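You operate a simulated robot arm through the tools that you are given. There is no shell and no other tool.

You are at the controls of a simulated robot arm. One attempt, no reset.

JOB
Set the loose block on the free corner of the plain board and move the blue clamp over to it.
Fine: block first; slacken the clamp before you draw it off the finished block; tighten it into the green on the new one and wait till that glue line turns amber.

Only the result counts: the job must be done as asked and must still hold three seconds after the hand-in. Knocking over, shifting, dropping, spilling or breaking anything else fails it.

ROBOT AND FRAMES
A 7-joint arm with a two-finger parallel gripper, fixed in place. Base frame: the origin is on the floor under the middle of its stand, x ahead of it, y to its left, z up. Readings come in mm, rad, newtons and seconds.
With the tool pointing down near the work surface it reaches from about 260 to 680 mm from the base axis. Its first joint turns from -1.152 to 1.152 rad. Payload 1.57 kg.
Tool frame: the origin (TCP) lies between the finger pads and is the grasp point; the fingertips stand 30 mm ahead of it; z points along the fingers, y is the line along which they close. Largest opening 110 mm; finger width 24, thickness 12; the body of the gripper, 48 by 112 mm, starts 78 mm behind the TCP.
Orientation is that of the tool frame in the base frame, as a unit quaternion [w, x, y, z]. With the fingers straight down and closing along the base's y, the tool's x points along the base's -x, its y along +y and its z along -z.

CONTROLS
- The arm moves only by the tool arm_command. Its argument "motion" is a list of rows, each a list of 6 numbers: the shift along the tool's x, y, z in units of 40 mm (1.0 is 40 mm), then the turn, a rotation vector about the tool's x, y, z in units of 6 degrees (1.0 is 6 degrees). In form: [[tx, ty, tz, rx, ry, rz], ...]. A call has 1 to 20 rows; each row shifts and turns the commanded pose from where the row before left it, along the tool's axes as they then stand. "jaw" is the closure, from 0 (fully open) to 1 (shut), set as the call begins (left out, the last holds). A call with a number of a shift or a turn outside -1 to 1 is refused whole. Each row takes 0.2 s and may step no farther than 50 mm and 0.15 rad from the row before; otherwise, or with a gripper value out of range, the whole call is refused. Where a pose cannot be reached the arm comes as near as it can. A force on the tool above 40 N (or 10 N above the force at the start of the call, whichever is more), or a blocked arm, ends the call early, and 0.2 s more pass. The fingers move at their own pace (about 108 mm/s each) and stop on an object; they squeeze with about 35 N. The grip force told is the motor's: it shows also when the fingers shut on nothing. Time passes only in rows, and 0.2 s behind the last, so rows that do not move let the fingers close. The reply holds the time, the measured pose of the TCP, the force on the tool along the base axes, the opening and the grip force, in the units named above and with some noise, with the torque about the TCP (base axes, N m) and any sound that the robot's microphone picked up, and new pictures: "pictures" is both (left out), scene, wrist or none.
- Cameras (640 x 400 px; columns grow to the right, rows downward): "scene" is fixed at [172.7, -402.9, 1392.9]; the picture's right is [0.68, -0.73, 0.00], its down [-0.49, -0.46, -0.74] and it looks along [0.54, 0.50, -0.67] (base axes); focal length 330 px, centre (320, 200). "wrist" rides on the gripper at [70, 16, -141] in the tool frame; the picture's right is [-0.23, 0.97, 0.00], its down [-0.86, -0.20, -0.48] and it looks along [-0.47, -0.11, 0.88] (tool axes); focal length 222 px, centre (320, 200).
- pixel_to_xyz(camera, pixels): for up to 12 pixels [column, row] of the newest picture of that camera ("zoom" is the newest enlarged one), the place [x, y, z] in the base frame of the surface seen there, good to about 3 mm. No time passes.
- enlarge(camera, box): a new picture of the part [left, top, right, bottom] of that camera's present view, enlarged. No time passes.
- sign_off(): hands the job in; it is judged then, once.

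Open the gripper and draw the arm clear of the work before you hand the job in, unless the task says otherwise.

The tools are called after "Call:" as a command line: name --pt "numbers of a row" for each row, then --argument value for the rest, lists and objects as JSON in quotes. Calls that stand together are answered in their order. arm_command: Moves the arm, as the interface text tells. Its arguments: {"type":"object","properties":{"motion":{"type":"array"},"jaw":{"type":"number"},"pictures":{"type":"string","enum":["both","scene","wrist","none"]}},"required":["motion"]} The other tools are called the same way: pixel_to_xyz (camera, pixels) gives the place of the surface under pixels of a picture; enlarge (camera, box) takes an enlarged picture of a part of a camera's view; sign_off () hands the job in.

At the start:

```text
clock: 0.0
position: [383.2, -64.5, 1129.5]
ee_rot: [0.0, 0.0, 1.0, -0.001]
force: [0.6, 0.2, 0.0]
torque: [-0.01, -0.05, -0.05]
opening: 109.9
grip_force: 0.0
```

scene: 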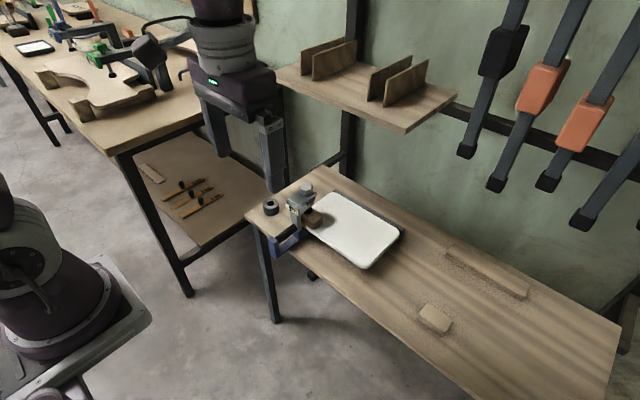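
wrist: 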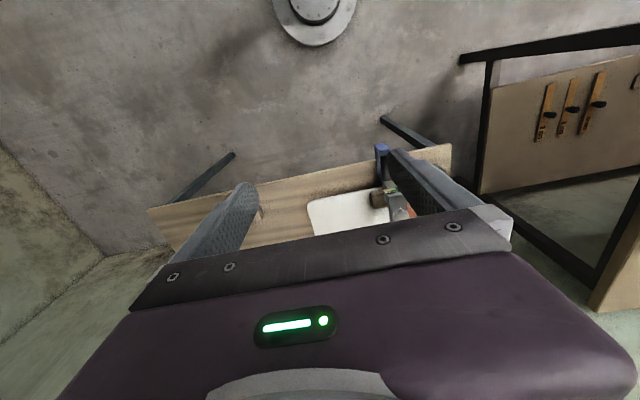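

The scene shows the bench with a white board near (355,230), a clamp near (300,205), and a loose block near (435,320). I enlarge the scene around these to see details.

Call:
enlarge --camera "scene" --box '[240, 160, 420, 280]'

Call:
enlarge --camera "scene" --box '[380, 220, 560, 340]'

Call:
enlarge --camera "wrist" --box '[280, 120, 480, 250]'

```text
3.33 times, centred on (330, 220) of scene
```

zoom: 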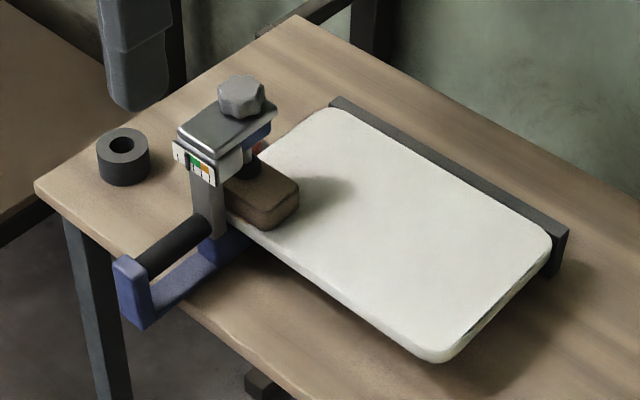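

```text
3.33 times, centred on (470, 280) of scene
```

zoom: 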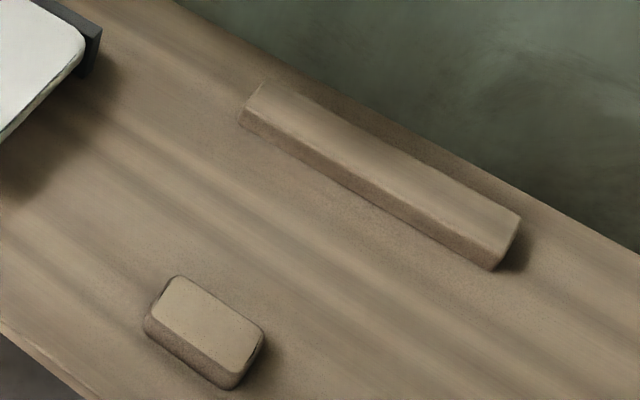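

```text
3.08 times, centred on (380, 185) of wrist
```

zoom: 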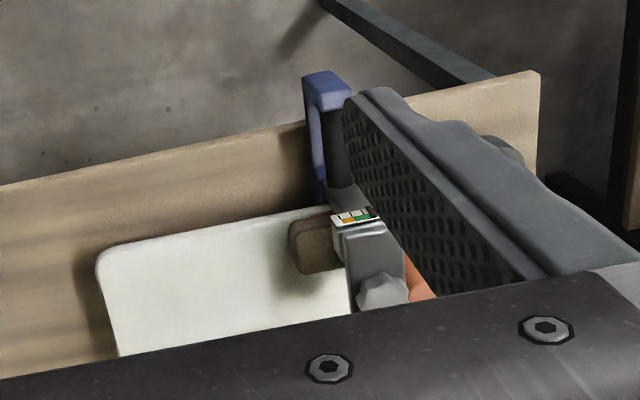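

Now I measure the key surfaces: board corners, clamp parts, block and table points in the scene picture.

Call:
pixel_to_xyz --camera "scene" --pixels '[[333, 193], [402, 233], [365, 267], [302, 222], [350, 230], [435, 318], [320, 175], [245, 215], [430, 305], [453, 325], [443, 335], [422, 318]]'

Call:
enlarge --camera "scene" --box '[262, 175, 337, 260]'

Call:
enlarge --camera "scene" --box '[380, 290, 480, 350]'

```text
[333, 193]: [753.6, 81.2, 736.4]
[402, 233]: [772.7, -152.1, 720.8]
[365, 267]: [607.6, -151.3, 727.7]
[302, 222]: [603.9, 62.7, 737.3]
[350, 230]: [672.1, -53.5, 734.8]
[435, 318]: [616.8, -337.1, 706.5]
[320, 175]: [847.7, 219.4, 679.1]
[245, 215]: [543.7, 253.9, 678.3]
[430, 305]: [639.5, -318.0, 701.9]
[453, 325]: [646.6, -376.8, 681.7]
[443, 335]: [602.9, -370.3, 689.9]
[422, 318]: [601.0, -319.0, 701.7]
```

```text
4.71 times, centred on (300, 218) of scene
```

zoom: 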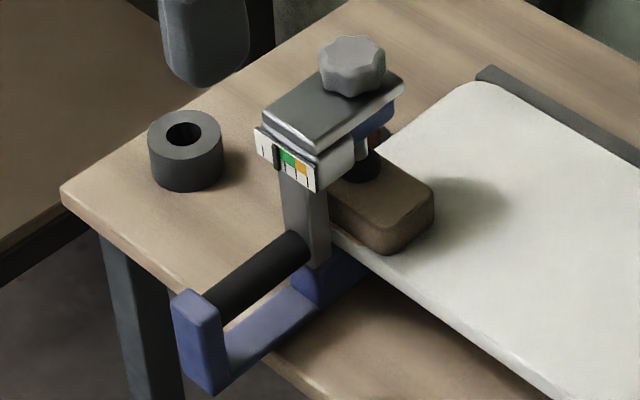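

```text
6.40 times, centred on (430, 320) of scene
```

zoom: 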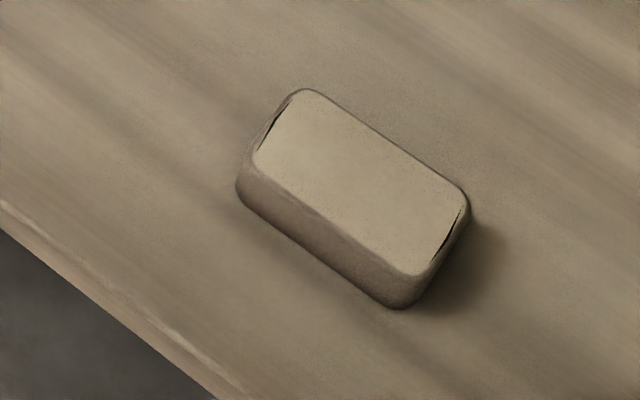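

I zoom onto the clamp again to measure its parts (knob, head, scale, handle, lower jaw).

Call:
enlarge --camera "scene" --box '[262, 175, 337, 260]'

Call:
pixel_to_xyz --camera "zoom" --pixels '[[352, 55], [325, 65], [382, 55], [340, 90], [300, 120], [390, 80], [275, 140], [310, 175], [300, 220], [255, 275], [295, 245], [225, 310]]'

Call:
pixel_to_xyz --camera "zoom" --pixels '[[190, 310], [190, 350], [270, 345], [340, 280], [215, 390], [370, 205], [400, 235], [430, 190], [370, 165], [365, 180], [340, 215], [375, 245]]'

Call:
pixel_to_xyz --camera "zoom" --pixels '[[183, 130], [190, 165], [155, 140], [220, 140], [375, 140], [378, 118], [362, 150], [460, 335], [440, 320], [420, 330], [350, 330], [265, 130]]'

```text
4.71 times, centred on (300, 218) of scene
```

zoom: 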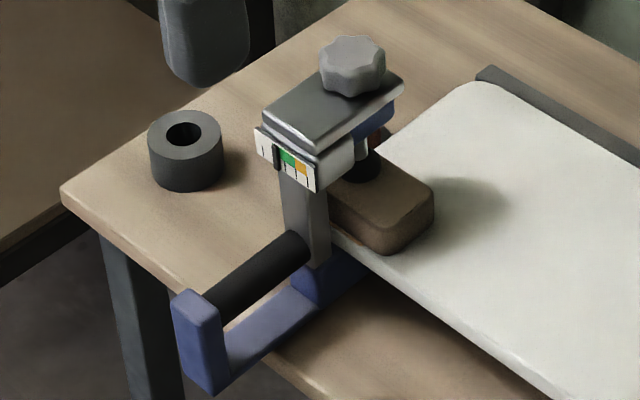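

```text
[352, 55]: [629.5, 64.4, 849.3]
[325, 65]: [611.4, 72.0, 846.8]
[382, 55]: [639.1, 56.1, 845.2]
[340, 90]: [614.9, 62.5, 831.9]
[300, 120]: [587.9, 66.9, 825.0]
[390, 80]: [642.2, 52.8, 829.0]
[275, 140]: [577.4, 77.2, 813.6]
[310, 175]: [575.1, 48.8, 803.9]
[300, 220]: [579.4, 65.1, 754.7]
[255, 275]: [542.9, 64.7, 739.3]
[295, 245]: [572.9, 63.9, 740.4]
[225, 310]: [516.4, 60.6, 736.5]
```

```text
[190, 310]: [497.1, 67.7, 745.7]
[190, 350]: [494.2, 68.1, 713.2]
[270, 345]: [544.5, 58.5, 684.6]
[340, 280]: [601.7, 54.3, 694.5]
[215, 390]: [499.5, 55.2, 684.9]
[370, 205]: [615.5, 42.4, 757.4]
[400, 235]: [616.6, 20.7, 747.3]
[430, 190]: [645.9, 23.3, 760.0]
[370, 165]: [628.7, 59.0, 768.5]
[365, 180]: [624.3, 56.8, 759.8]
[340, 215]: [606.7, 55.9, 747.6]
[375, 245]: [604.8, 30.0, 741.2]
```

```text
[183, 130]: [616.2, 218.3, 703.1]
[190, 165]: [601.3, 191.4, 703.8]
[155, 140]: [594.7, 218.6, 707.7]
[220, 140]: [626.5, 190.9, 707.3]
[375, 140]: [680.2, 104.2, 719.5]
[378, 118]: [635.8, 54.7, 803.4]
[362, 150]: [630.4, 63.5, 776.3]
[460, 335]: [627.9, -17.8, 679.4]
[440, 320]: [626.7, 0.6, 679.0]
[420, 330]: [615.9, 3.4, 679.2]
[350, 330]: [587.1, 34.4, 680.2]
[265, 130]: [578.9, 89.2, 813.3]
```

Before moving I measure the obstacles around: shelf edge, hanging clamps, the stick, and the scale on the clamp's head.

Call:
pixel_to_xyz --camera "scene" --pixels '[[280, 72], [403, 130], [455, 98], [500, 180], [550, 190], [470, 155], [450, 250], [528, 295], [447, 258], [345, 120]]'

Call:
enlarge --camera "scene" --box '[284, 180, 324, 205]'

```text
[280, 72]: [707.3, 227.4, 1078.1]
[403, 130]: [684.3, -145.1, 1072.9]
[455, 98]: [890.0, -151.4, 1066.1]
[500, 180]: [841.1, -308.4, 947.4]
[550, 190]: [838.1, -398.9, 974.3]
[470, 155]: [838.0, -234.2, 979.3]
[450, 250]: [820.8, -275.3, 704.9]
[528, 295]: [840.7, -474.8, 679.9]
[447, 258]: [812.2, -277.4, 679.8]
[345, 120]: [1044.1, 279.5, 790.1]
```

```text
16.00 times, centred on (304, 192) of scene
```

zoom: 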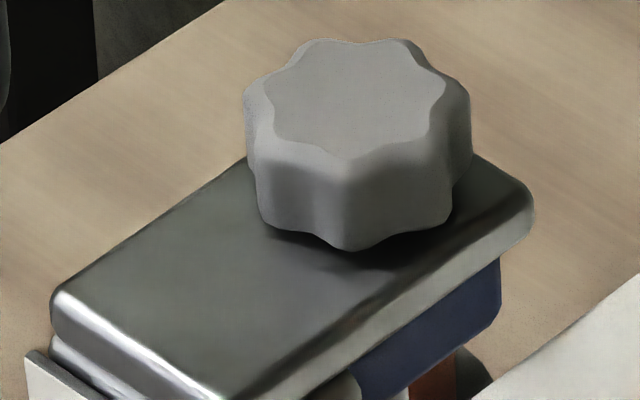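

The shelf front edge lies at x≈684, z≈1073, so I stay in front of it. I move toward about (545, 60, 1000) to look at the clamp from the wrist camera.

Call:
arm_command --pt "-0.68 0.52 0.54 0 0 0" --pt "-0.68 0.52 0.54 0 0 0" --pt "-0.68 0.52 0.54 0 0 0" --pt "-0.68 0.52 0.54 0 0 0" --pt "-0.68 0.52 0.54 0 0 0" --pt "-0.68 0.52 0.54 0 0 0" --jaw 0

```text
clock: 1.4
position: [546.0, 61.0, 999.8]
ee_rot: [-0.001, 0.0, 1.0, 0.0]
force: [0.2, 0.6, 0.2]
torque: [-0.02, 0.0, -0.04]
opening: 109.9
grip_force: 0.0
```

scene: 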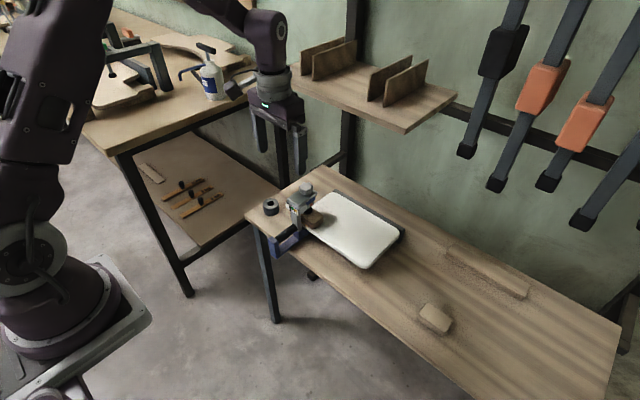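
wrist: 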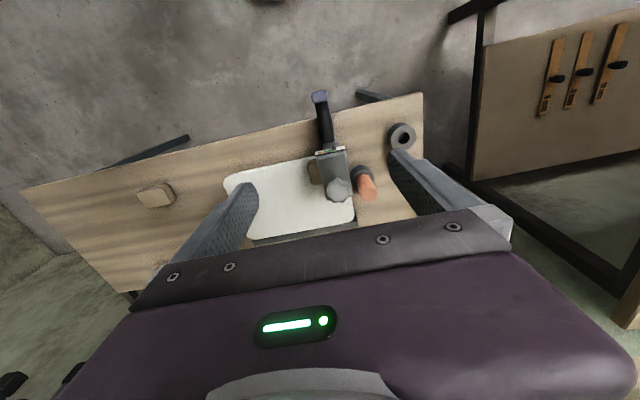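

The wrist picture shows the clamp around (335,165) with an orange item beside it at (366,185). I zoom there and onto the free corner and measure.

Call:
enlarge --camera "wrist" --box '[290, 80, 420, 220]'

Call:
pixel_to_xyz --camera "wrist" --pixels '[[366, 185], [361, 172], [370, 198], [338, 190], [402, 136], [319, 97], [325, 125], [228, 178], [250, 235], [352, 222], [355, 175], [157, 195]]'

Call:
enlarge --camera "wrist" --box '[200, 140, 360, 250]'

```text
2.86 times, centred on (355, 150) of wrist
```

zoom: 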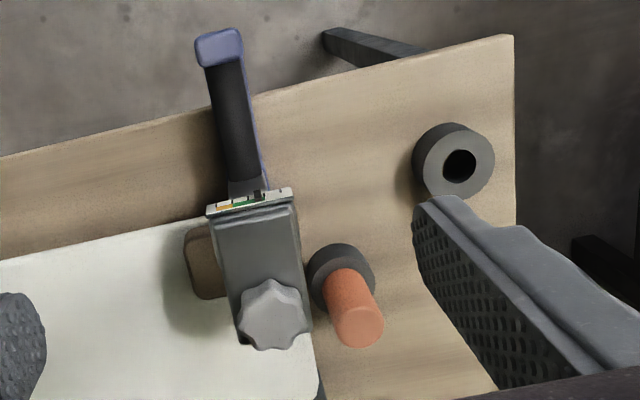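

```text
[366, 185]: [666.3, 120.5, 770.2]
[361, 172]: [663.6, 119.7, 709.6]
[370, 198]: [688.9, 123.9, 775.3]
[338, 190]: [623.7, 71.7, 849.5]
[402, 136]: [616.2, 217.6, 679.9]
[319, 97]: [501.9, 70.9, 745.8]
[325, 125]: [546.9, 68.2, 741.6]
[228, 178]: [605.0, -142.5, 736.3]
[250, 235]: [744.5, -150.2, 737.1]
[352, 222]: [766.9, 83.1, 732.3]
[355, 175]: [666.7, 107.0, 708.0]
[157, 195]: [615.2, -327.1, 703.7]
```

```text
3.64 times, centred on (280, 195) of wrist
```

zoom: 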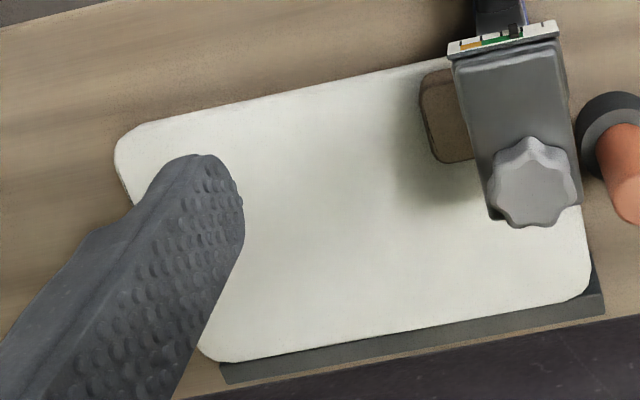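

The board spans about x 603–772, y −152 to 85, with its front-right corner (605,−150) free. I move over toward the loose block at (618,−340) to view it closely.

Call:
arm_command --pt "0 -0.9 0.1 0 0 0" --pt "0 -0.9 0.1 0 0 0" --pt "0 -0.9 0.1 0 0 0" --pt "0 -0.9 0.1 0 0 0" --pt "0 -0.9 0.3 0 0 0" --pt "0 -0.9 0.3 0 0 0" --pt "0 -0.9 0.3 0 0 0" --pt "0 -0.9 0.5 0 0 0" --pt "0 -0.9 0.5 0 0 0" --pt "0 -0.9 0.5 0 0 0"

```text
clock: 3.6
position: [546.7, -298.5, 886.8]
ee_rot: [0.0, -0.001, 1.0, 0.0]
force: [0.6, -0.7, -0.1]
torque: [0.01, 0.01, -0.01]
opening: 110.0
grip_force: 0.0
```

scene: 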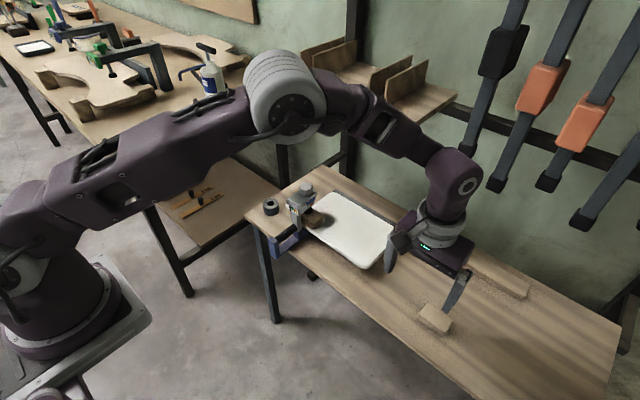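
wrist: 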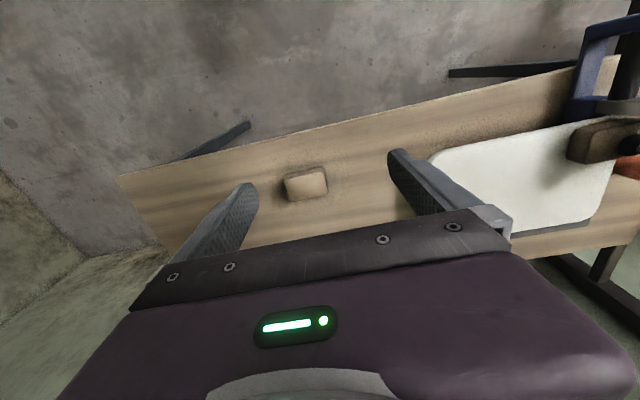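

The block is seen at (306,184) in the wrist picture and the clamp with finished block at the right edge. I enlarge both and measure the block's corners.

Call:
enlarge --camera "wrist" --box '[520, 80, 640, 220]'

Call:
enlarge --camera "wrist" --box '[266, 154, 346, 214]'

```text
2.86 times, centred on (580, 150) of wrist
```

zoom: 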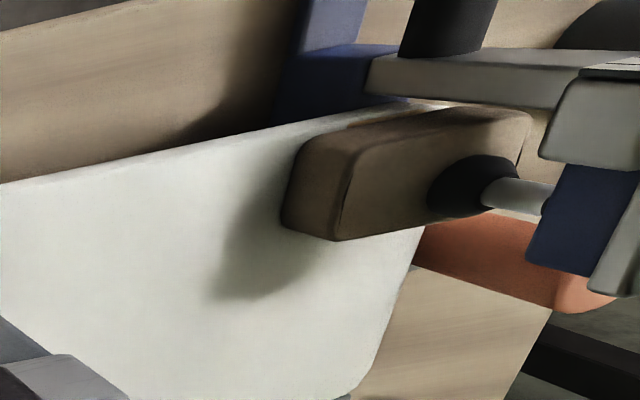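

```text
6.67 times, centred on (306, 184) of wrist
```

zoom: 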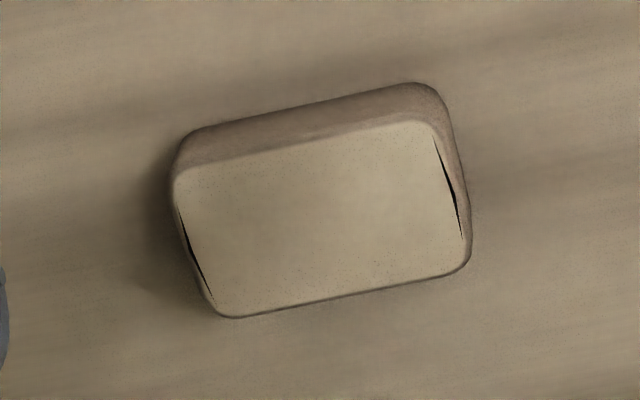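

I measure the block's corner points in this enlarged view.

Call:
pixel_to_xyz --camera "zoom" --pixels '[[182, 190], [230, 312], [425, 130], [460, 265], [320, 218], [205, 255], [450, 200], [300, 160], [345, 292], [190, 140], [420, 85], [300, 105]]'

Call:
enlarge --camera "wrist" --box '[420, 100, 640, 240]'

Call:
pixel_to_xyz --camera "wrist" --pixels '[[435, 160], [448, 152], [520, 133], [570, 123], [566, 158], [580, 162], [578, 140], [600, 128], [588, 212], [515, 231], [470, 195], [625, 165]]'

```text
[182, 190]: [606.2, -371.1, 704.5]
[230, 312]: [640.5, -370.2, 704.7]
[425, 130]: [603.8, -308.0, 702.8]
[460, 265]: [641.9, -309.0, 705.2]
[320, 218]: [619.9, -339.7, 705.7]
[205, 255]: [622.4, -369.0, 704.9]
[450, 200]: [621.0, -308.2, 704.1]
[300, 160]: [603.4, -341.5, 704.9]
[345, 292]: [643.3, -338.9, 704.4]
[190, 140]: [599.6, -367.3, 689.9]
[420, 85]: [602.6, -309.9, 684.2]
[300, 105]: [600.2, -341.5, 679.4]
```

```text
2.86 times, centred on (530, 170) of wrist
```

zoom: 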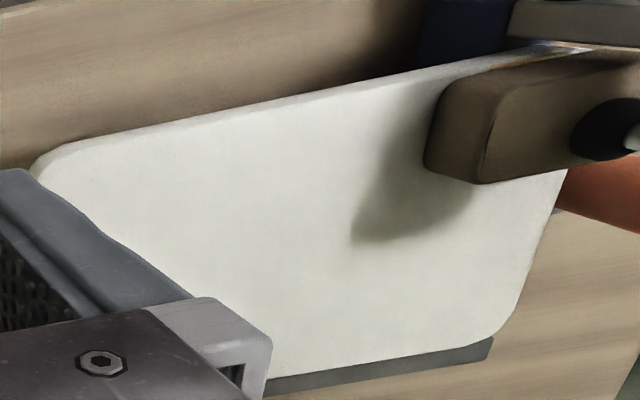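

```text
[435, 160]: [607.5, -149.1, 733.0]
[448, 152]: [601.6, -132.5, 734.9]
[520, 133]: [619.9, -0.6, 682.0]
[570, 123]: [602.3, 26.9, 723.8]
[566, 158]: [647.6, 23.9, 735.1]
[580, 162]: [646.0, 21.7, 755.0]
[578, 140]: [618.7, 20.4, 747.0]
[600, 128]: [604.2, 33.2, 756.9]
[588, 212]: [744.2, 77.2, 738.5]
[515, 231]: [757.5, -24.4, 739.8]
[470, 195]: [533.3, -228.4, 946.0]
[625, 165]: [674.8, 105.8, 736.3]
```

The block measures about 64×42×25 mm centred at (622,−339.5), top z≈705, near the reach limit. I tilt the tool 12° outward about its y axis (keeps faces flat) and descend above it to z≈790.

Call:
arm_command --pt "0 0 0 0 -1 0" --pt "0 0 0 0 -1 0" --pt "-0.333 -0.256 0.69 0 0 0" --pt "-0.333 -0.256 0.69 0 0 0" --pt "-0.333 -0.256 0.69 0 0 0" --pt "-0.333 -0.256 0.69 0 0 0" --pt "0 0 0 0 0 0"

```text
clock: 5.2
position: [621.0, -341.3, 789.7]
ee_rot: [0.103, 0.0, 0.995, 0.0]
force: [0.8, -0.1, 0.0]
torque: [0.01, 0.0, 0.0]
opening: 109.9
grip_force: 0.0
```

scene: 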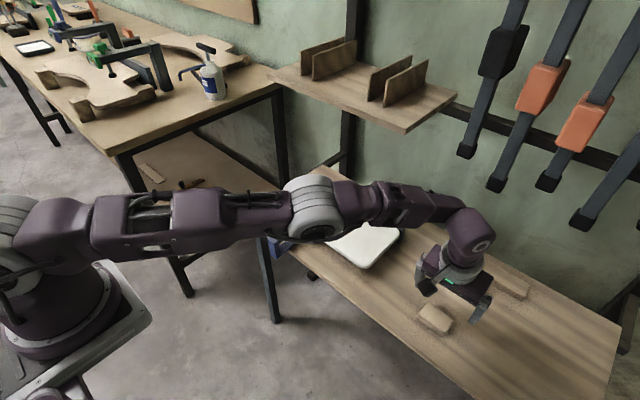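
wrist: 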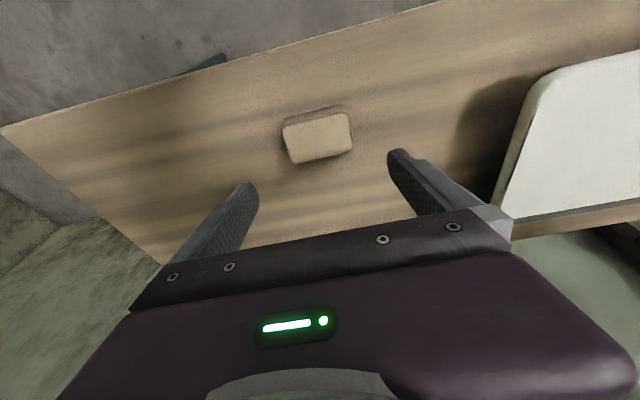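

The tilt pose is reached well. I descend to TCP (617.5,−339.5,716) so the fingertips straddle the block just above the table.

Call:
arm_command --pt "0.12 0.012 0.46 0 0 0" --pt "0.12 0.011 0.46 0 0 0" --pt "0.12 0.011 0.46 0 0 0" --pt "0.11 0.011 0.4 0 0 0" --pt "0 0 0 0 0 0"

```text
clock: 6.4
position: [610.1, -332.9, 715.5]
ee_rot: [0.104, 0.001, 0.995, 0.0]
force: [0.3, 0.1, -0.4]
torque: [0.01, 0.0, -0.01]
opening: 110.1
grip_force: 0.1
out of reach, approached as far as the arm can: row 4
```

scene: 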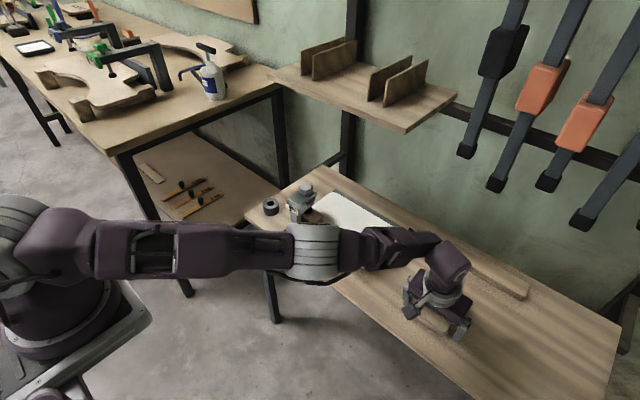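
wrist: 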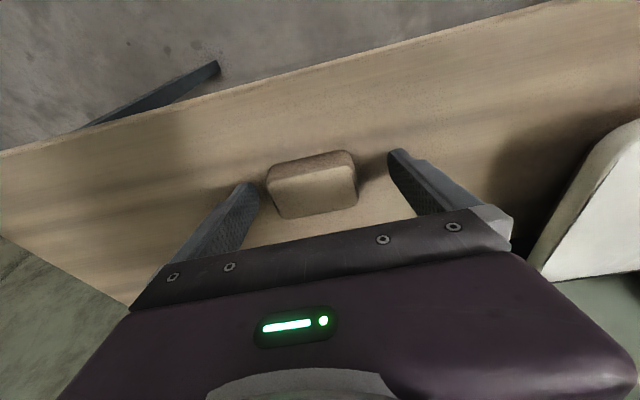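

The arm falls short by ~8 mm at this tilt ("out of reach"), so I lift slightly and tilt 9° more outward, then read the pose.

Call:
arm_command --pt "0 0 -0.6 0 0 0" --pt "0 0 0 0 -0.75 0" --pt "0 0 0 0 -0.75 0" --pt "0 0 0 0 0 0" --pictures "none"

```text
clock: 7.4
position: [604.7, -332.6, 740.6]
ee_rot: [0.182, 0.0, 0.983, 0.0]
force: [-0.1, 0.9, 0.6]
torque: [-0.02, 0.01, 0.02]
opening: 110.2
grip_force: 0.0
```

Now at 21° tilt; I shift to (614,−339.5,716) and look before closing.

Call:
arm_command --pt "0 -0.0875 0.1 0 0 0" --pt "0 -0.0875 0.2 0 0 0" --pt "0 0 0.2 0 0 0" --pt "0 0 0.158 0 0 0" --pt "0 0 0 0 0 0"

```text
clock: 8.6
position: [616.5, -340.0, 716.0]
ee_rot: [0.182, 0.0, 0.983, 0.0]
force: [-0.6, 0.2, 0.8]
torque: [0.03, -0.03, -0.01]
opening: 110.1
grip_force: 0.1
```

scene: 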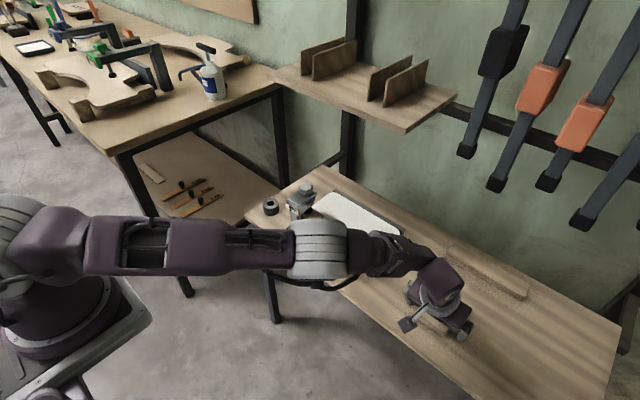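
wrist: 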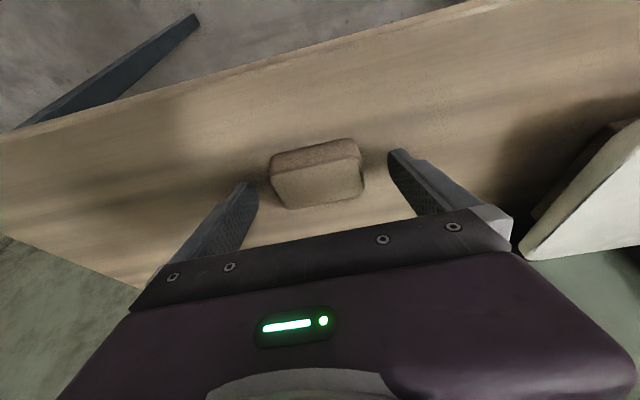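

The block sits between the finger tips at (315,172). I close the jaw on it and let the fingers settle.

Call:
arm_command --pt "0 0 0 0 0 0" --pt "0 0 0 0 0 0" --pt "0 0 0 0 0 0" --jaw 1 --pictures "wrist"

```text
clock: 9.4
position: [616.0, -338.3, 716.1]
ee_rot: [0.182, 0.0, 0.983, 0.0]
force: [1.3, 0.2, 0.1]
torque: [0.0, -0.02, 0.02]
opening: 69.0
grip_force: 34.9
```

wrist: 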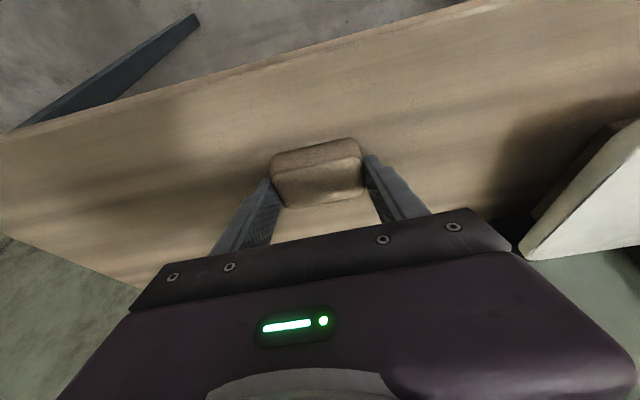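

The jaw holds at 69 mm with 35 N. I lift straight up by 90 mm.

Call:
arm_command --pt "-0.09 0 -0.234 0 0 0" --pt "-0.179 0 -0.467 0 0 0" --pt "-0.179 0 -0.467 0 0 0" --pt "-0.179 0 -0.467 0 0 0" --pt "-0.179 0 -0.467 0 0 0" --pt "0 0 0 0 0 0"

```text
clock: 10.8
position: [615.9, -338.3, 807.6]
ee_rot: [0.183, 0.0, 0.983, -0.001]
force: [-0.1, -0.4, -0.1]
torque: [0.0, -0.01, -0.02]
opening: 68.7
grip_force: 34.9
```

scene: 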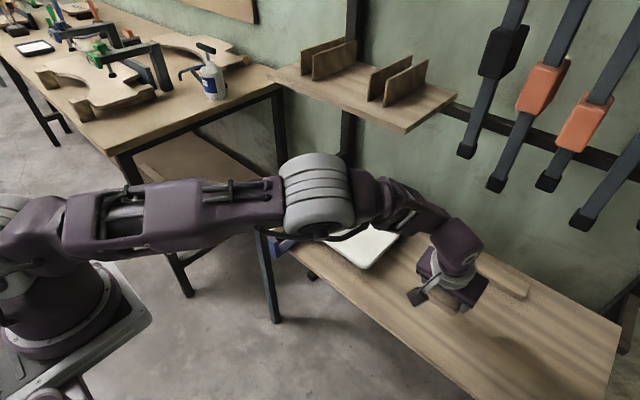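
wrist: 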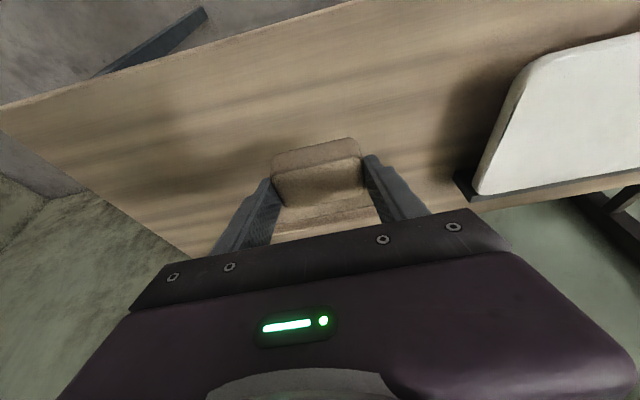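

The block is held. I measure the board's right and front edges in the present wrist and scene views to fix the target place.

Call:
enlarge --camera "wrist" --box '[440, 20, 640, 220]'

Call:
pixel_to_xyz --camera "zoom" --pixels '[[225, 230], [235, 260], [180, 420], [160, 480], [320, 145], [400, 125], [500, 95], [600, 75], [300, 170], [140, 540], [50, 490], [215, 270]]'

Call:
enlarge --camera "scene" --box '[270, 180, 410, 280]'

```text
2.00 times, centred on (540, 120) of wrist
```

zoom: 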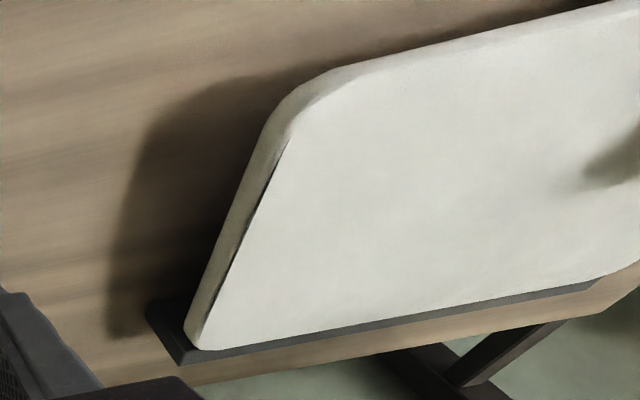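

```text
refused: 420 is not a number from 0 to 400
```

```text
4.00 times, centred on (340, 230) of scene
```

zoom: 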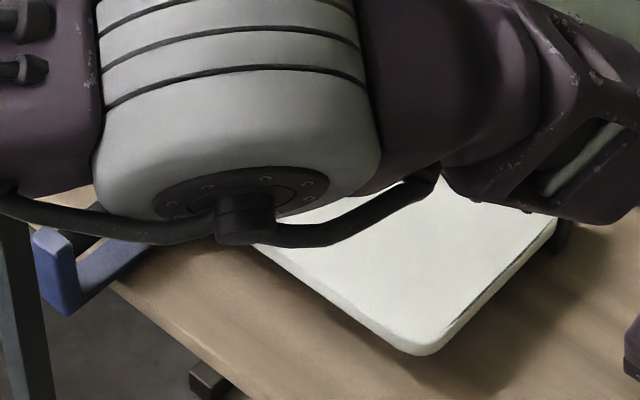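

I take the measurements directly on wrist pixels.

Call:
pixel_to_xyz --camera "wrist" --pixels '[[526, 92], [517, 115], [500, 155], [487, 185], [512, 96], [498, 130], [484, 165], [560, 55], [600, 44], [630, 36], [570, 120], [540, 70]]'

Call:
pixel_to_xyz --camera "scene" --pixels '[[340, 242], [350, 257], [362, 266], [374, 267], [385, 258], [396, 247], [404, 238], [370, 240], [408, 235], [378, 263], [335, 250], [360, 262]]'

```text
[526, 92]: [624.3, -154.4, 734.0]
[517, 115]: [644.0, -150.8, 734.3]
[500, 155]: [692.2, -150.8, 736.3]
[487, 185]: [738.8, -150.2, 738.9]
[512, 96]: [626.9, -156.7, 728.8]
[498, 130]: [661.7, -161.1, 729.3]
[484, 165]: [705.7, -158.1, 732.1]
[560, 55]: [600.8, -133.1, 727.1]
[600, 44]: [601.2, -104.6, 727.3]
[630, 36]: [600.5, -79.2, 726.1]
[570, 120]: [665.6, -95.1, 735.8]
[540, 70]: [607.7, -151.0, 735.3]
```

```text
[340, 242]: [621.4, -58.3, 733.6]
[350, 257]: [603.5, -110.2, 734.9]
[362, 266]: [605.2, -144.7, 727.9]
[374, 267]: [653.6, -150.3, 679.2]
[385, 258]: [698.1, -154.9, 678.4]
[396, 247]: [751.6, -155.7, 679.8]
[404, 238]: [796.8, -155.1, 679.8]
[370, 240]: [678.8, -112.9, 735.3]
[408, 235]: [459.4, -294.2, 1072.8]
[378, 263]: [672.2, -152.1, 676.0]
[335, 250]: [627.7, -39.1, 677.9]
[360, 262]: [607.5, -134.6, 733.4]
```

The board's right edge is at y≈−156 and its front edge at x≈600. Holding the block I back off to about (480,−118,860), from where the wrist camera should see the finished block, clamp front and scale.

Call:
arm_command --pt "0.387 0.786 -0.347 0 0 0" --pt "0.387 0.786 -0.347 0 0 0" --pt "0.387 0.786 -0.347 0 0 0" --pt "0.387 0.786 -0.347 0 0 0" --pt "0.387 0.786 -0.347 0 0 0" --pt "0.387 0.786 -0.347 0 0 0" --pt "0.387 0.786 -0.347 0 0 0" --pt "0 0 0 0 0 0"

```text
clock: 12.6
position: [477.9, -118.8, 858.2]
ee_rot: [0.182, -0.001, 0.983, 0.0]
force: [-0.3, 0.4, -0.1]
torque: [0.03, 0.01, 0.02]
opening: 68.9
grip_force: 34.9
```

scene: 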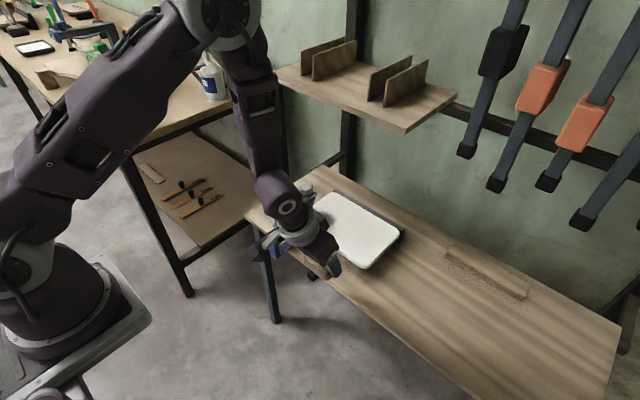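
wrist: 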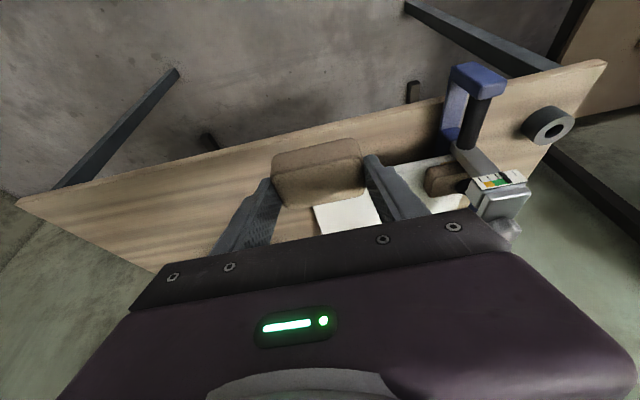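

Now the clamp front with its scale is visible around (480,160). I enlarge it.

Call:
enlarge --camera "wrist" --box '[430, 150, 550, 240]'

Call:
enlarge --camera "wrist" --box '[465, 165, 535, 205]'

Call:
enlarge --camera "wrist" --box '[380, 60, 540, 220]'

```text
4.44 times, centred on (490, 195) of wrist
```

zoom: 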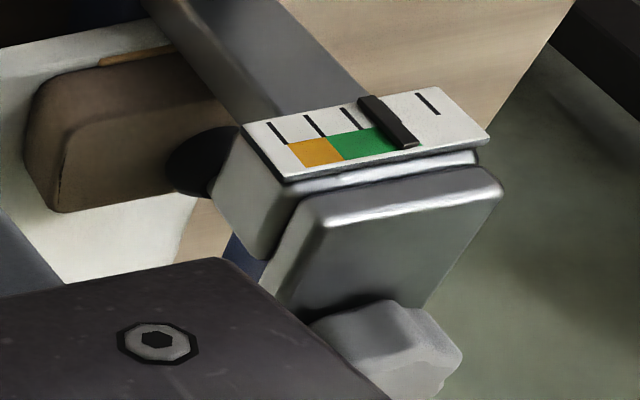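

```text
9.14 times, centred on (500, 185) of wrist
```

zoom: 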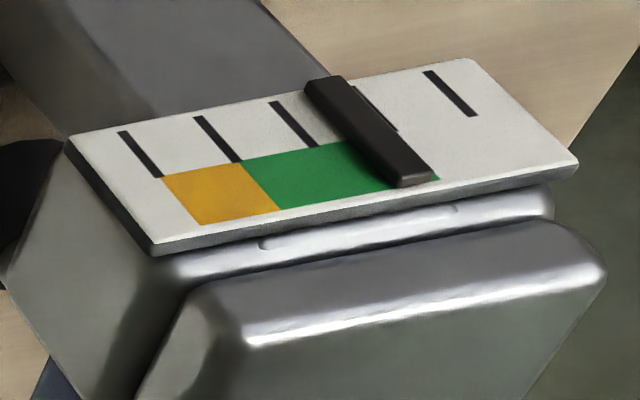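

```text
2.50 times, centred on (460, 140) of wrist
```

zoom: 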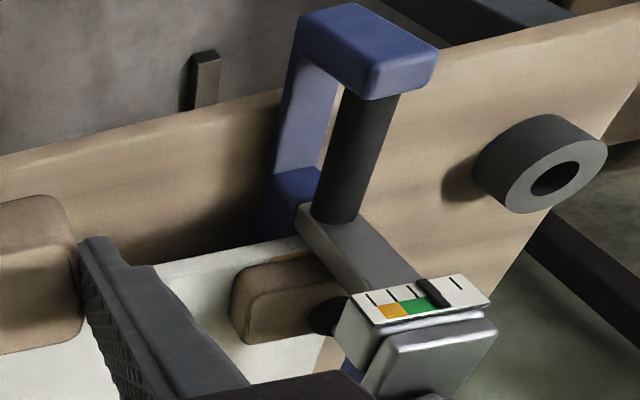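

I measure points on the finished block and its amber glue line, clamp pad, post, and handle in this enlarged view.

Call:
pixel_to_xyz --camera "zoom" --pixels '[[240, 285], [250, 340], [300, 262], [290, 300], [330, 315], [335, 280], [232, 310], [320, 350], [345, 340], [282, 256], [305, 225], [400, 290]]'

Call:
pixel_to_xyz --camera "zoom" --pixels '[[350, 130], [335, 205], [375, 100], [360, 160], [330, 30], [410, 60], [300, 110], [290, 190], [270, 230], [470, 300], [440, 360], [380, 350]]'

```text
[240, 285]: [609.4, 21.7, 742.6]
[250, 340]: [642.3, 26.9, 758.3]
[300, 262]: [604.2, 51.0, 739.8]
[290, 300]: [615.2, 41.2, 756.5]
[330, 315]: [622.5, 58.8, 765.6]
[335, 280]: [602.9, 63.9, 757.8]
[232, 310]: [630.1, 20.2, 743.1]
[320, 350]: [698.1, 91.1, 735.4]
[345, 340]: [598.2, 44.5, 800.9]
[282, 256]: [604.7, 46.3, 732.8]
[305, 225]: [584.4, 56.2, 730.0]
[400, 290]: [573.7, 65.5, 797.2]
```

```text
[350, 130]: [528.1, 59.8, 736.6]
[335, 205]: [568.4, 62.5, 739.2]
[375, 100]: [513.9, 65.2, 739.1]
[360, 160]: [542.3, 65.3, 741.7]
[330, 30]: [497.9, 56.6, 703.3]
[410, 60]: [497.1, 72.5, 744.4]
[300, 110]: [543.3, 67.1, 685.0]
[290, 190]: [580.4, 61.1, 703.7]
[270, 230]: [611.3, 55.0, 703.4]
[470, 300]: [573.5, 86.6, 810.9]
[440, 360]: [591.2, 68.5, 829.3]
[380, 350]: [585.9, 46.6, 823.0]
```

The finished block's front face is x≈603.5 and right face y≈20; mirrored on the board the new block's centre should be near (625.5,−120). I carry the block to just above there (TCP (619,−120,800)).

Call:
arm_command --pt "-0.693 -0.0075 0.654 0 0 0" --pt "-0.693 -0.0075 0.654 0 0 0" --pt "-0.693 -0.0075 0.654 0 0 0" --pt "-0.693 -0.0075 0.654 0 0 0" --pt "0 0 0 0 0 0"

```text
clock: 13.8
position: [620.5, -121.4, 802.3]
ee_rot: [0.182, 0.0, 0.983, 0.001]
force: [0.3, -0.4, 0.3]
torque: [-0.01, 0.04, 0.0]
opening: 68.8
grip_force: 35.1
```

scene: 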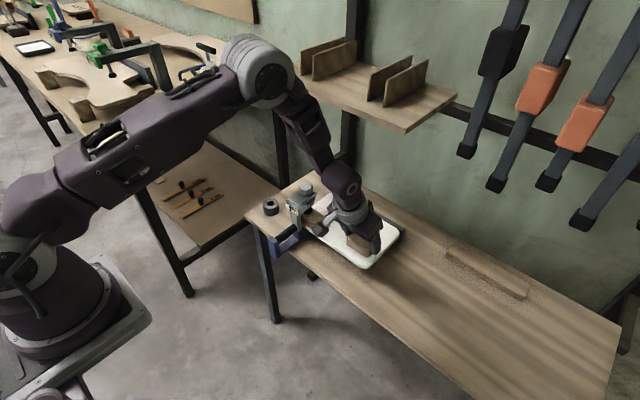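
wrist: 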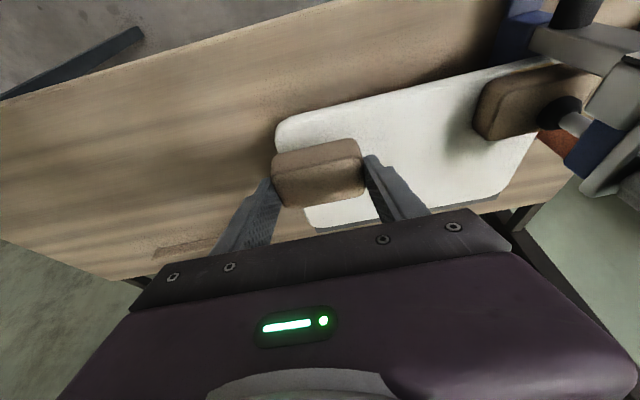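

I lower to TCP z≈775 with small lateral correction, then look.

Call:
arm_command --pt "0.092 0.012 0.206 0 0 0" --pt "0.092 0.012 0.206 0 0 0" --pt "0.092 0.011 0.205 0 0 0" --pt "0 0 0 0 0 0"

Call:
enlarge --camera "wrist" --box '[250, 90, 410, 230]'

Call:
enlarge --camera "scene" --box '[290, 180, 420, 280]'

```text
clock: 14.8
position: [617.6, -119.3, 772.3]
ee_rot: [0.183, -0.001, 0.983, 0.001]
force: [-0.4, 0.2, 0.8]
torque: [0.0, 0.04, 0.01]
opening: 68.7
grip_force: 35.0
```

scene: 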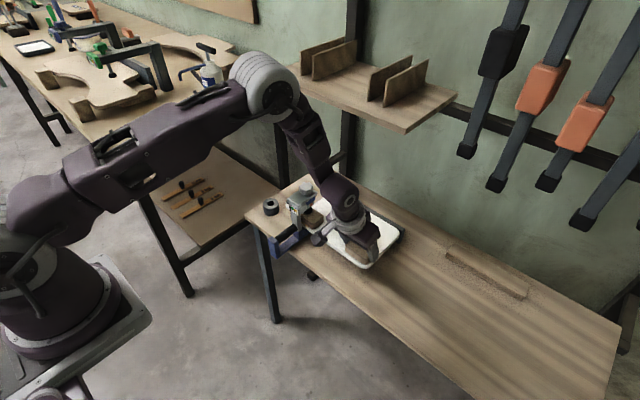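
wrist: 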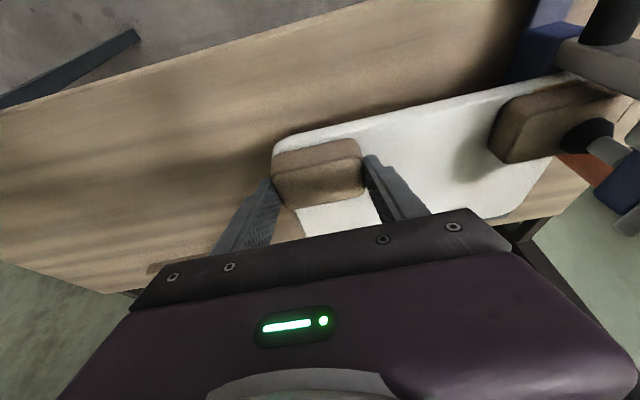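

```text
2.86 times, centred on (330, 160) of wrist
```

zoom: 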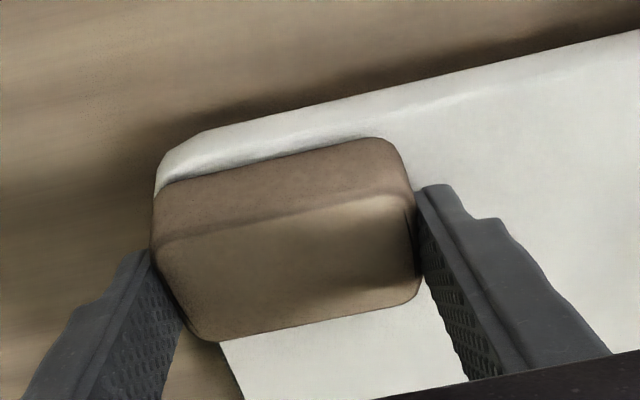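

```text
4.00 times, centred on (355, 230) of scene
```

zoom: 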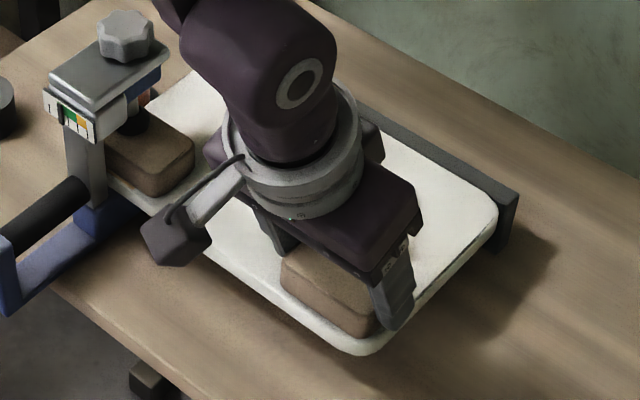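

The block hovers over the corner with almost no force. I measure its front face and the board margin before lowering.

Call:
enlarge --camera "wrist" --box '[250, 90, 410, 230]'

Call:
pixel_to_xyz --camera "zoom" --pixels '[[200, 200], [280, 180], [360, 155], [200, 225], [370, 190], [180, 165], [260, 145], [340, 125], [250, 120], [170, 220], [400, 160], [300, 290]]'

```text
2.86 times, centred on (330, 160) of wrist
```

zoom: 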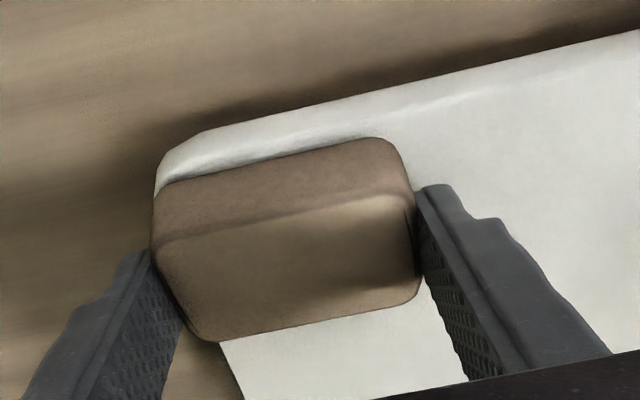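

```text
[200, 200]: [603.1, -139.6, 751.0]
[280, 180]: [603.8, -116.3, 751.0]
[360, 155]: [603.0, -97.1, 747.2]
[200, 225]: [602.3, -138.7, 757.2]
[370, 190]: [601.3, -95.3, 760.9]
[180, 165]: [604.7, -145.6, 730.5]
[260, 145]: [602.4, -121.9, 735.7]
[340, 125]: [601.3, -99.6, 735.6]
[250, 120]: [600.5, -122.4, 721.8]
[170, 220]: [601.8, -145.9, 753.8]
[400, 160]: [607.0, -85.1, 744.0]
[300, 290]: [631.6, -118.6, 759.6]
```

The block's front face is at x≈603 like the finished one, and the top z≈760 means it is almost seated. I lower in 0.7 mm steps watching the force.

Call:
arm_command --pt "0.006 0 0.0164 0 0 0" --pt "0.006 0 0.0164 0 0 0" --pt "0 0 0 0 0 0" --pictures "none"

```text
clock: 15.6
position: [618.7, -120.0, 772.0]
ee_rot: [0.182, 0.001, 0.983, -0.001]
force: [-0.4, 0.6, -0.4]
torque: [0.02, 0.02, 0.02]
opening: 68.8
grip_force: 35.0
```

No contact yet; I go on down by another 1.4 mm.

Call:
arm_command --pt "0.006 0 0.0164 0 0 0" --pt "0.006 0 0.0164 0 0 0" --pt "0 0 0 0 0 0" --pictures "none"

```text
clock: 16.4
position: [618.5, -119.5, 771.3]
ee_rot: [0.183, -0.001, 0.983, 0.001]
force: [-1.4, -0.3, 5.6]
torque: [0.01, -0.11, -0.01]
opening: 68.6
grip_force: 34.9
```

Contact force 5.6 N shows the block is seated. I open the jaw and let it settle.

Call:
arm_command --pt "0 0 0 0 0 0" --pt "0 0 0 0 0 0" --pt "0 0 0 0 0 0" --jaw 0

Call:
enlarge --camera "wrist" --box '[250, 90, 410, 230]'

```text
clock: 17.2
position: [618.8, -119.3, 770.1]
ee_rot: [0.182, 0.001, 0.983, 0.0]
force: [0.2, -0.1, 0.5]
torque: [0.0, -0.01, 0.03]
opening: 110.1
grip_force: 0.0
```

scene: 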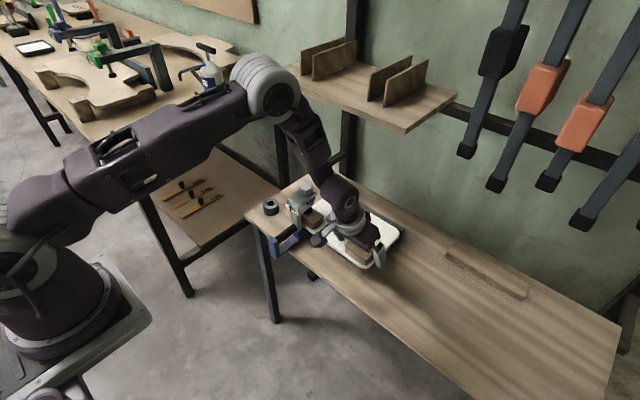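
wrist: 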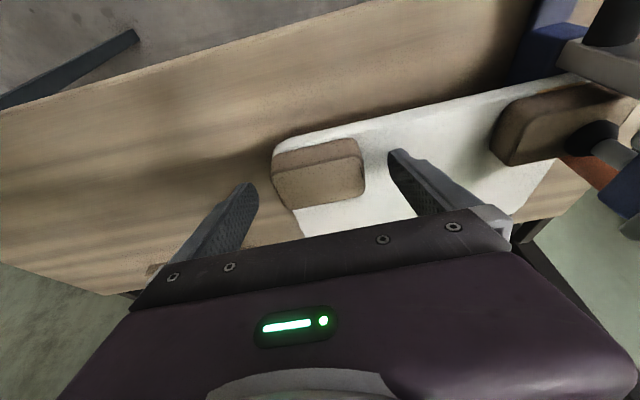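

```text
2.86 times, centred on (330, 160) of wrist
```

zoom: 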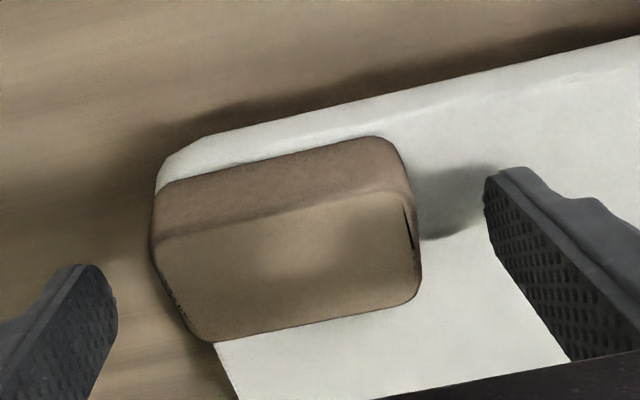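

The block now sits alone on the corner. I retract along the tool axis, then bring the tool upright.

Call:
arm_command --pt "0 0 -0.3 0 0 0" --pt "0 0 -0.9 0 0 0" --pt "0 0 -0.9 0 0 0" --pt "0 0 -0.9 0 0 0" --pt "0 0 -0.9 0 0 0" --pt "0 0 0 0 0.875 0" --pt "0 0 0 0 0.875 0" --pt "0 0 0 0 0.875 0" --pt "0 0 0 0 0.875 0" --pt "0 0 0 0 0 0"

```text
clock: 19.4
position: [563.0, -120.0, 915.8]
ee_rot: [-0.001, 0.0, 1.0, 0.001]
force: [-0.4, 0.6, -0.5]
torque: [0.0, 0.0, 0.04]
opening: 109.7
grip_force: 0.0
```

scene: 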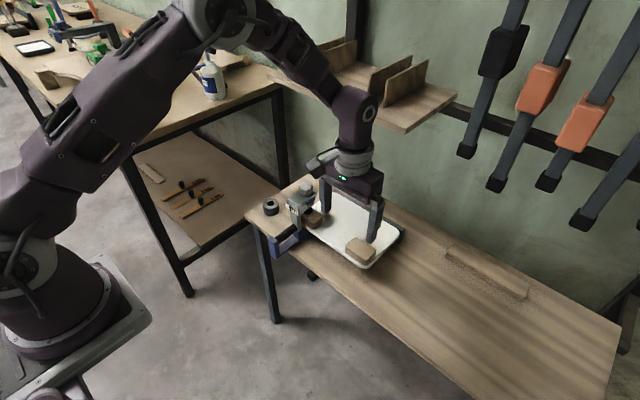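
wrist: 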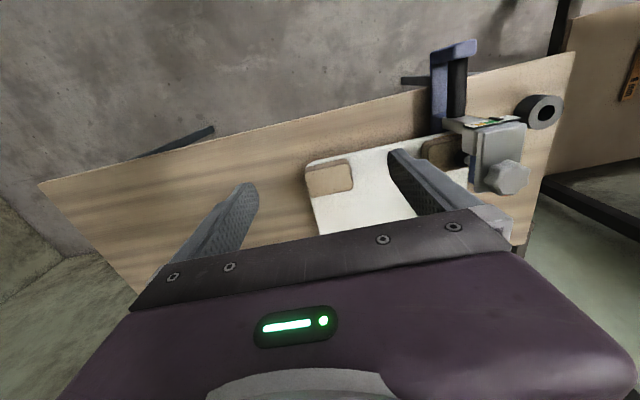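

The knob is visible at (505,178) in the wrist picture; I zoom and measure its rim, and check the scene side too.

Call:
enlarge --camera "wrist" --box '[460, 100, 560, 210]'

Call:
pixel_to_xyz --camera "wrist" --pixels '[[505, 178], [490, 178], [527, 175], [505, 163], [503, 190], [495, 125], [521, 124], [480, 186], [519, 157], [497, 152]]'

Call:
enlarge --camera "scene" --box '[284, 178, 324, 203]'

Call:
pixel_to_xyz --camera "zoom" --pixels '[[355, 120], [270, 115], [440, 130], [355, 75], [355, 165], [250, 155], [470, 165], [350, 255], [70, 320], [530, 215], [240, 200], [440, 280]]'

```text
3.64 times, centred on (510, 155) of wrist
```

zoom: 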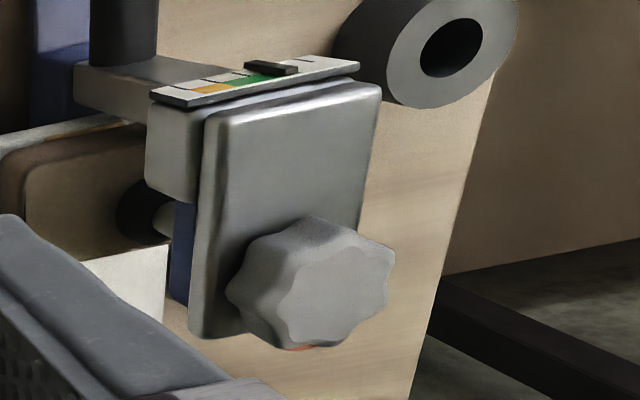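

```text
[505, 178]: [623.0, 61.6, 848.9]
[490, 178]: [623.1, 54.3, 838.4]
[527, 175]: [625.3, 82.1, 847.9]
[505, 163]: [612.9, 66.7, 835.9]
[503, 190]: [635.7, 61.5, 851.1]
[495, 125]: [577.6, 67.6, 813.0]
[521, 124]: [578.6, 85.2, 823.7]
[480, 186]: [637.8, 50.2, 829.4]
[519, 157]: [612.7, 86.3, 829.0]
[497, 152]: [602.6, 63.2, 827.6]
```

```text
16.00 times, centred on (304, 190) of scene
```

zoom: 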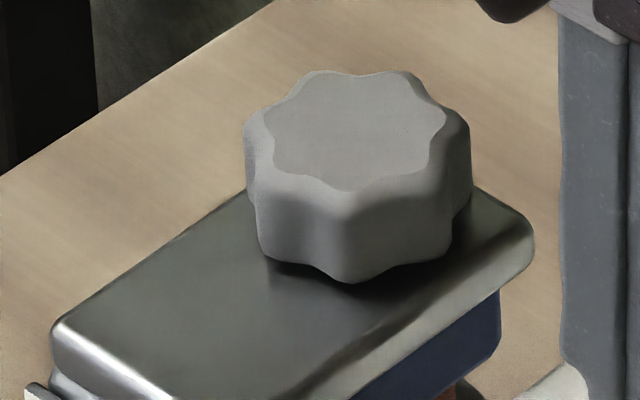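

```text
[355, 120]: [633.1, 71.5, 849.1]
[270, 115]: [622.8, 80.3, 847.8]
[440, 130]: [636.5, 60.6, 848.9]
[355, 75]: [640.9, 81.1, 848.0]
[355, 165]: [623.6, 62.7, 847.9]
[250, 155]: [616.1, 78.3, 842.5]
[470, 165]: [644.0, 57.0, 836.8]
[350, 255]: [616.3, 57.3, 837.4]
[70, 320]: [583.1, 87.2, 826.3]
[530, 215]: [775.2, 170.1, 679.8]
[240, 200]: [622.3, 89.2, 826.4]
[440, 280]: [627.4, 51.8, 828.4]
```

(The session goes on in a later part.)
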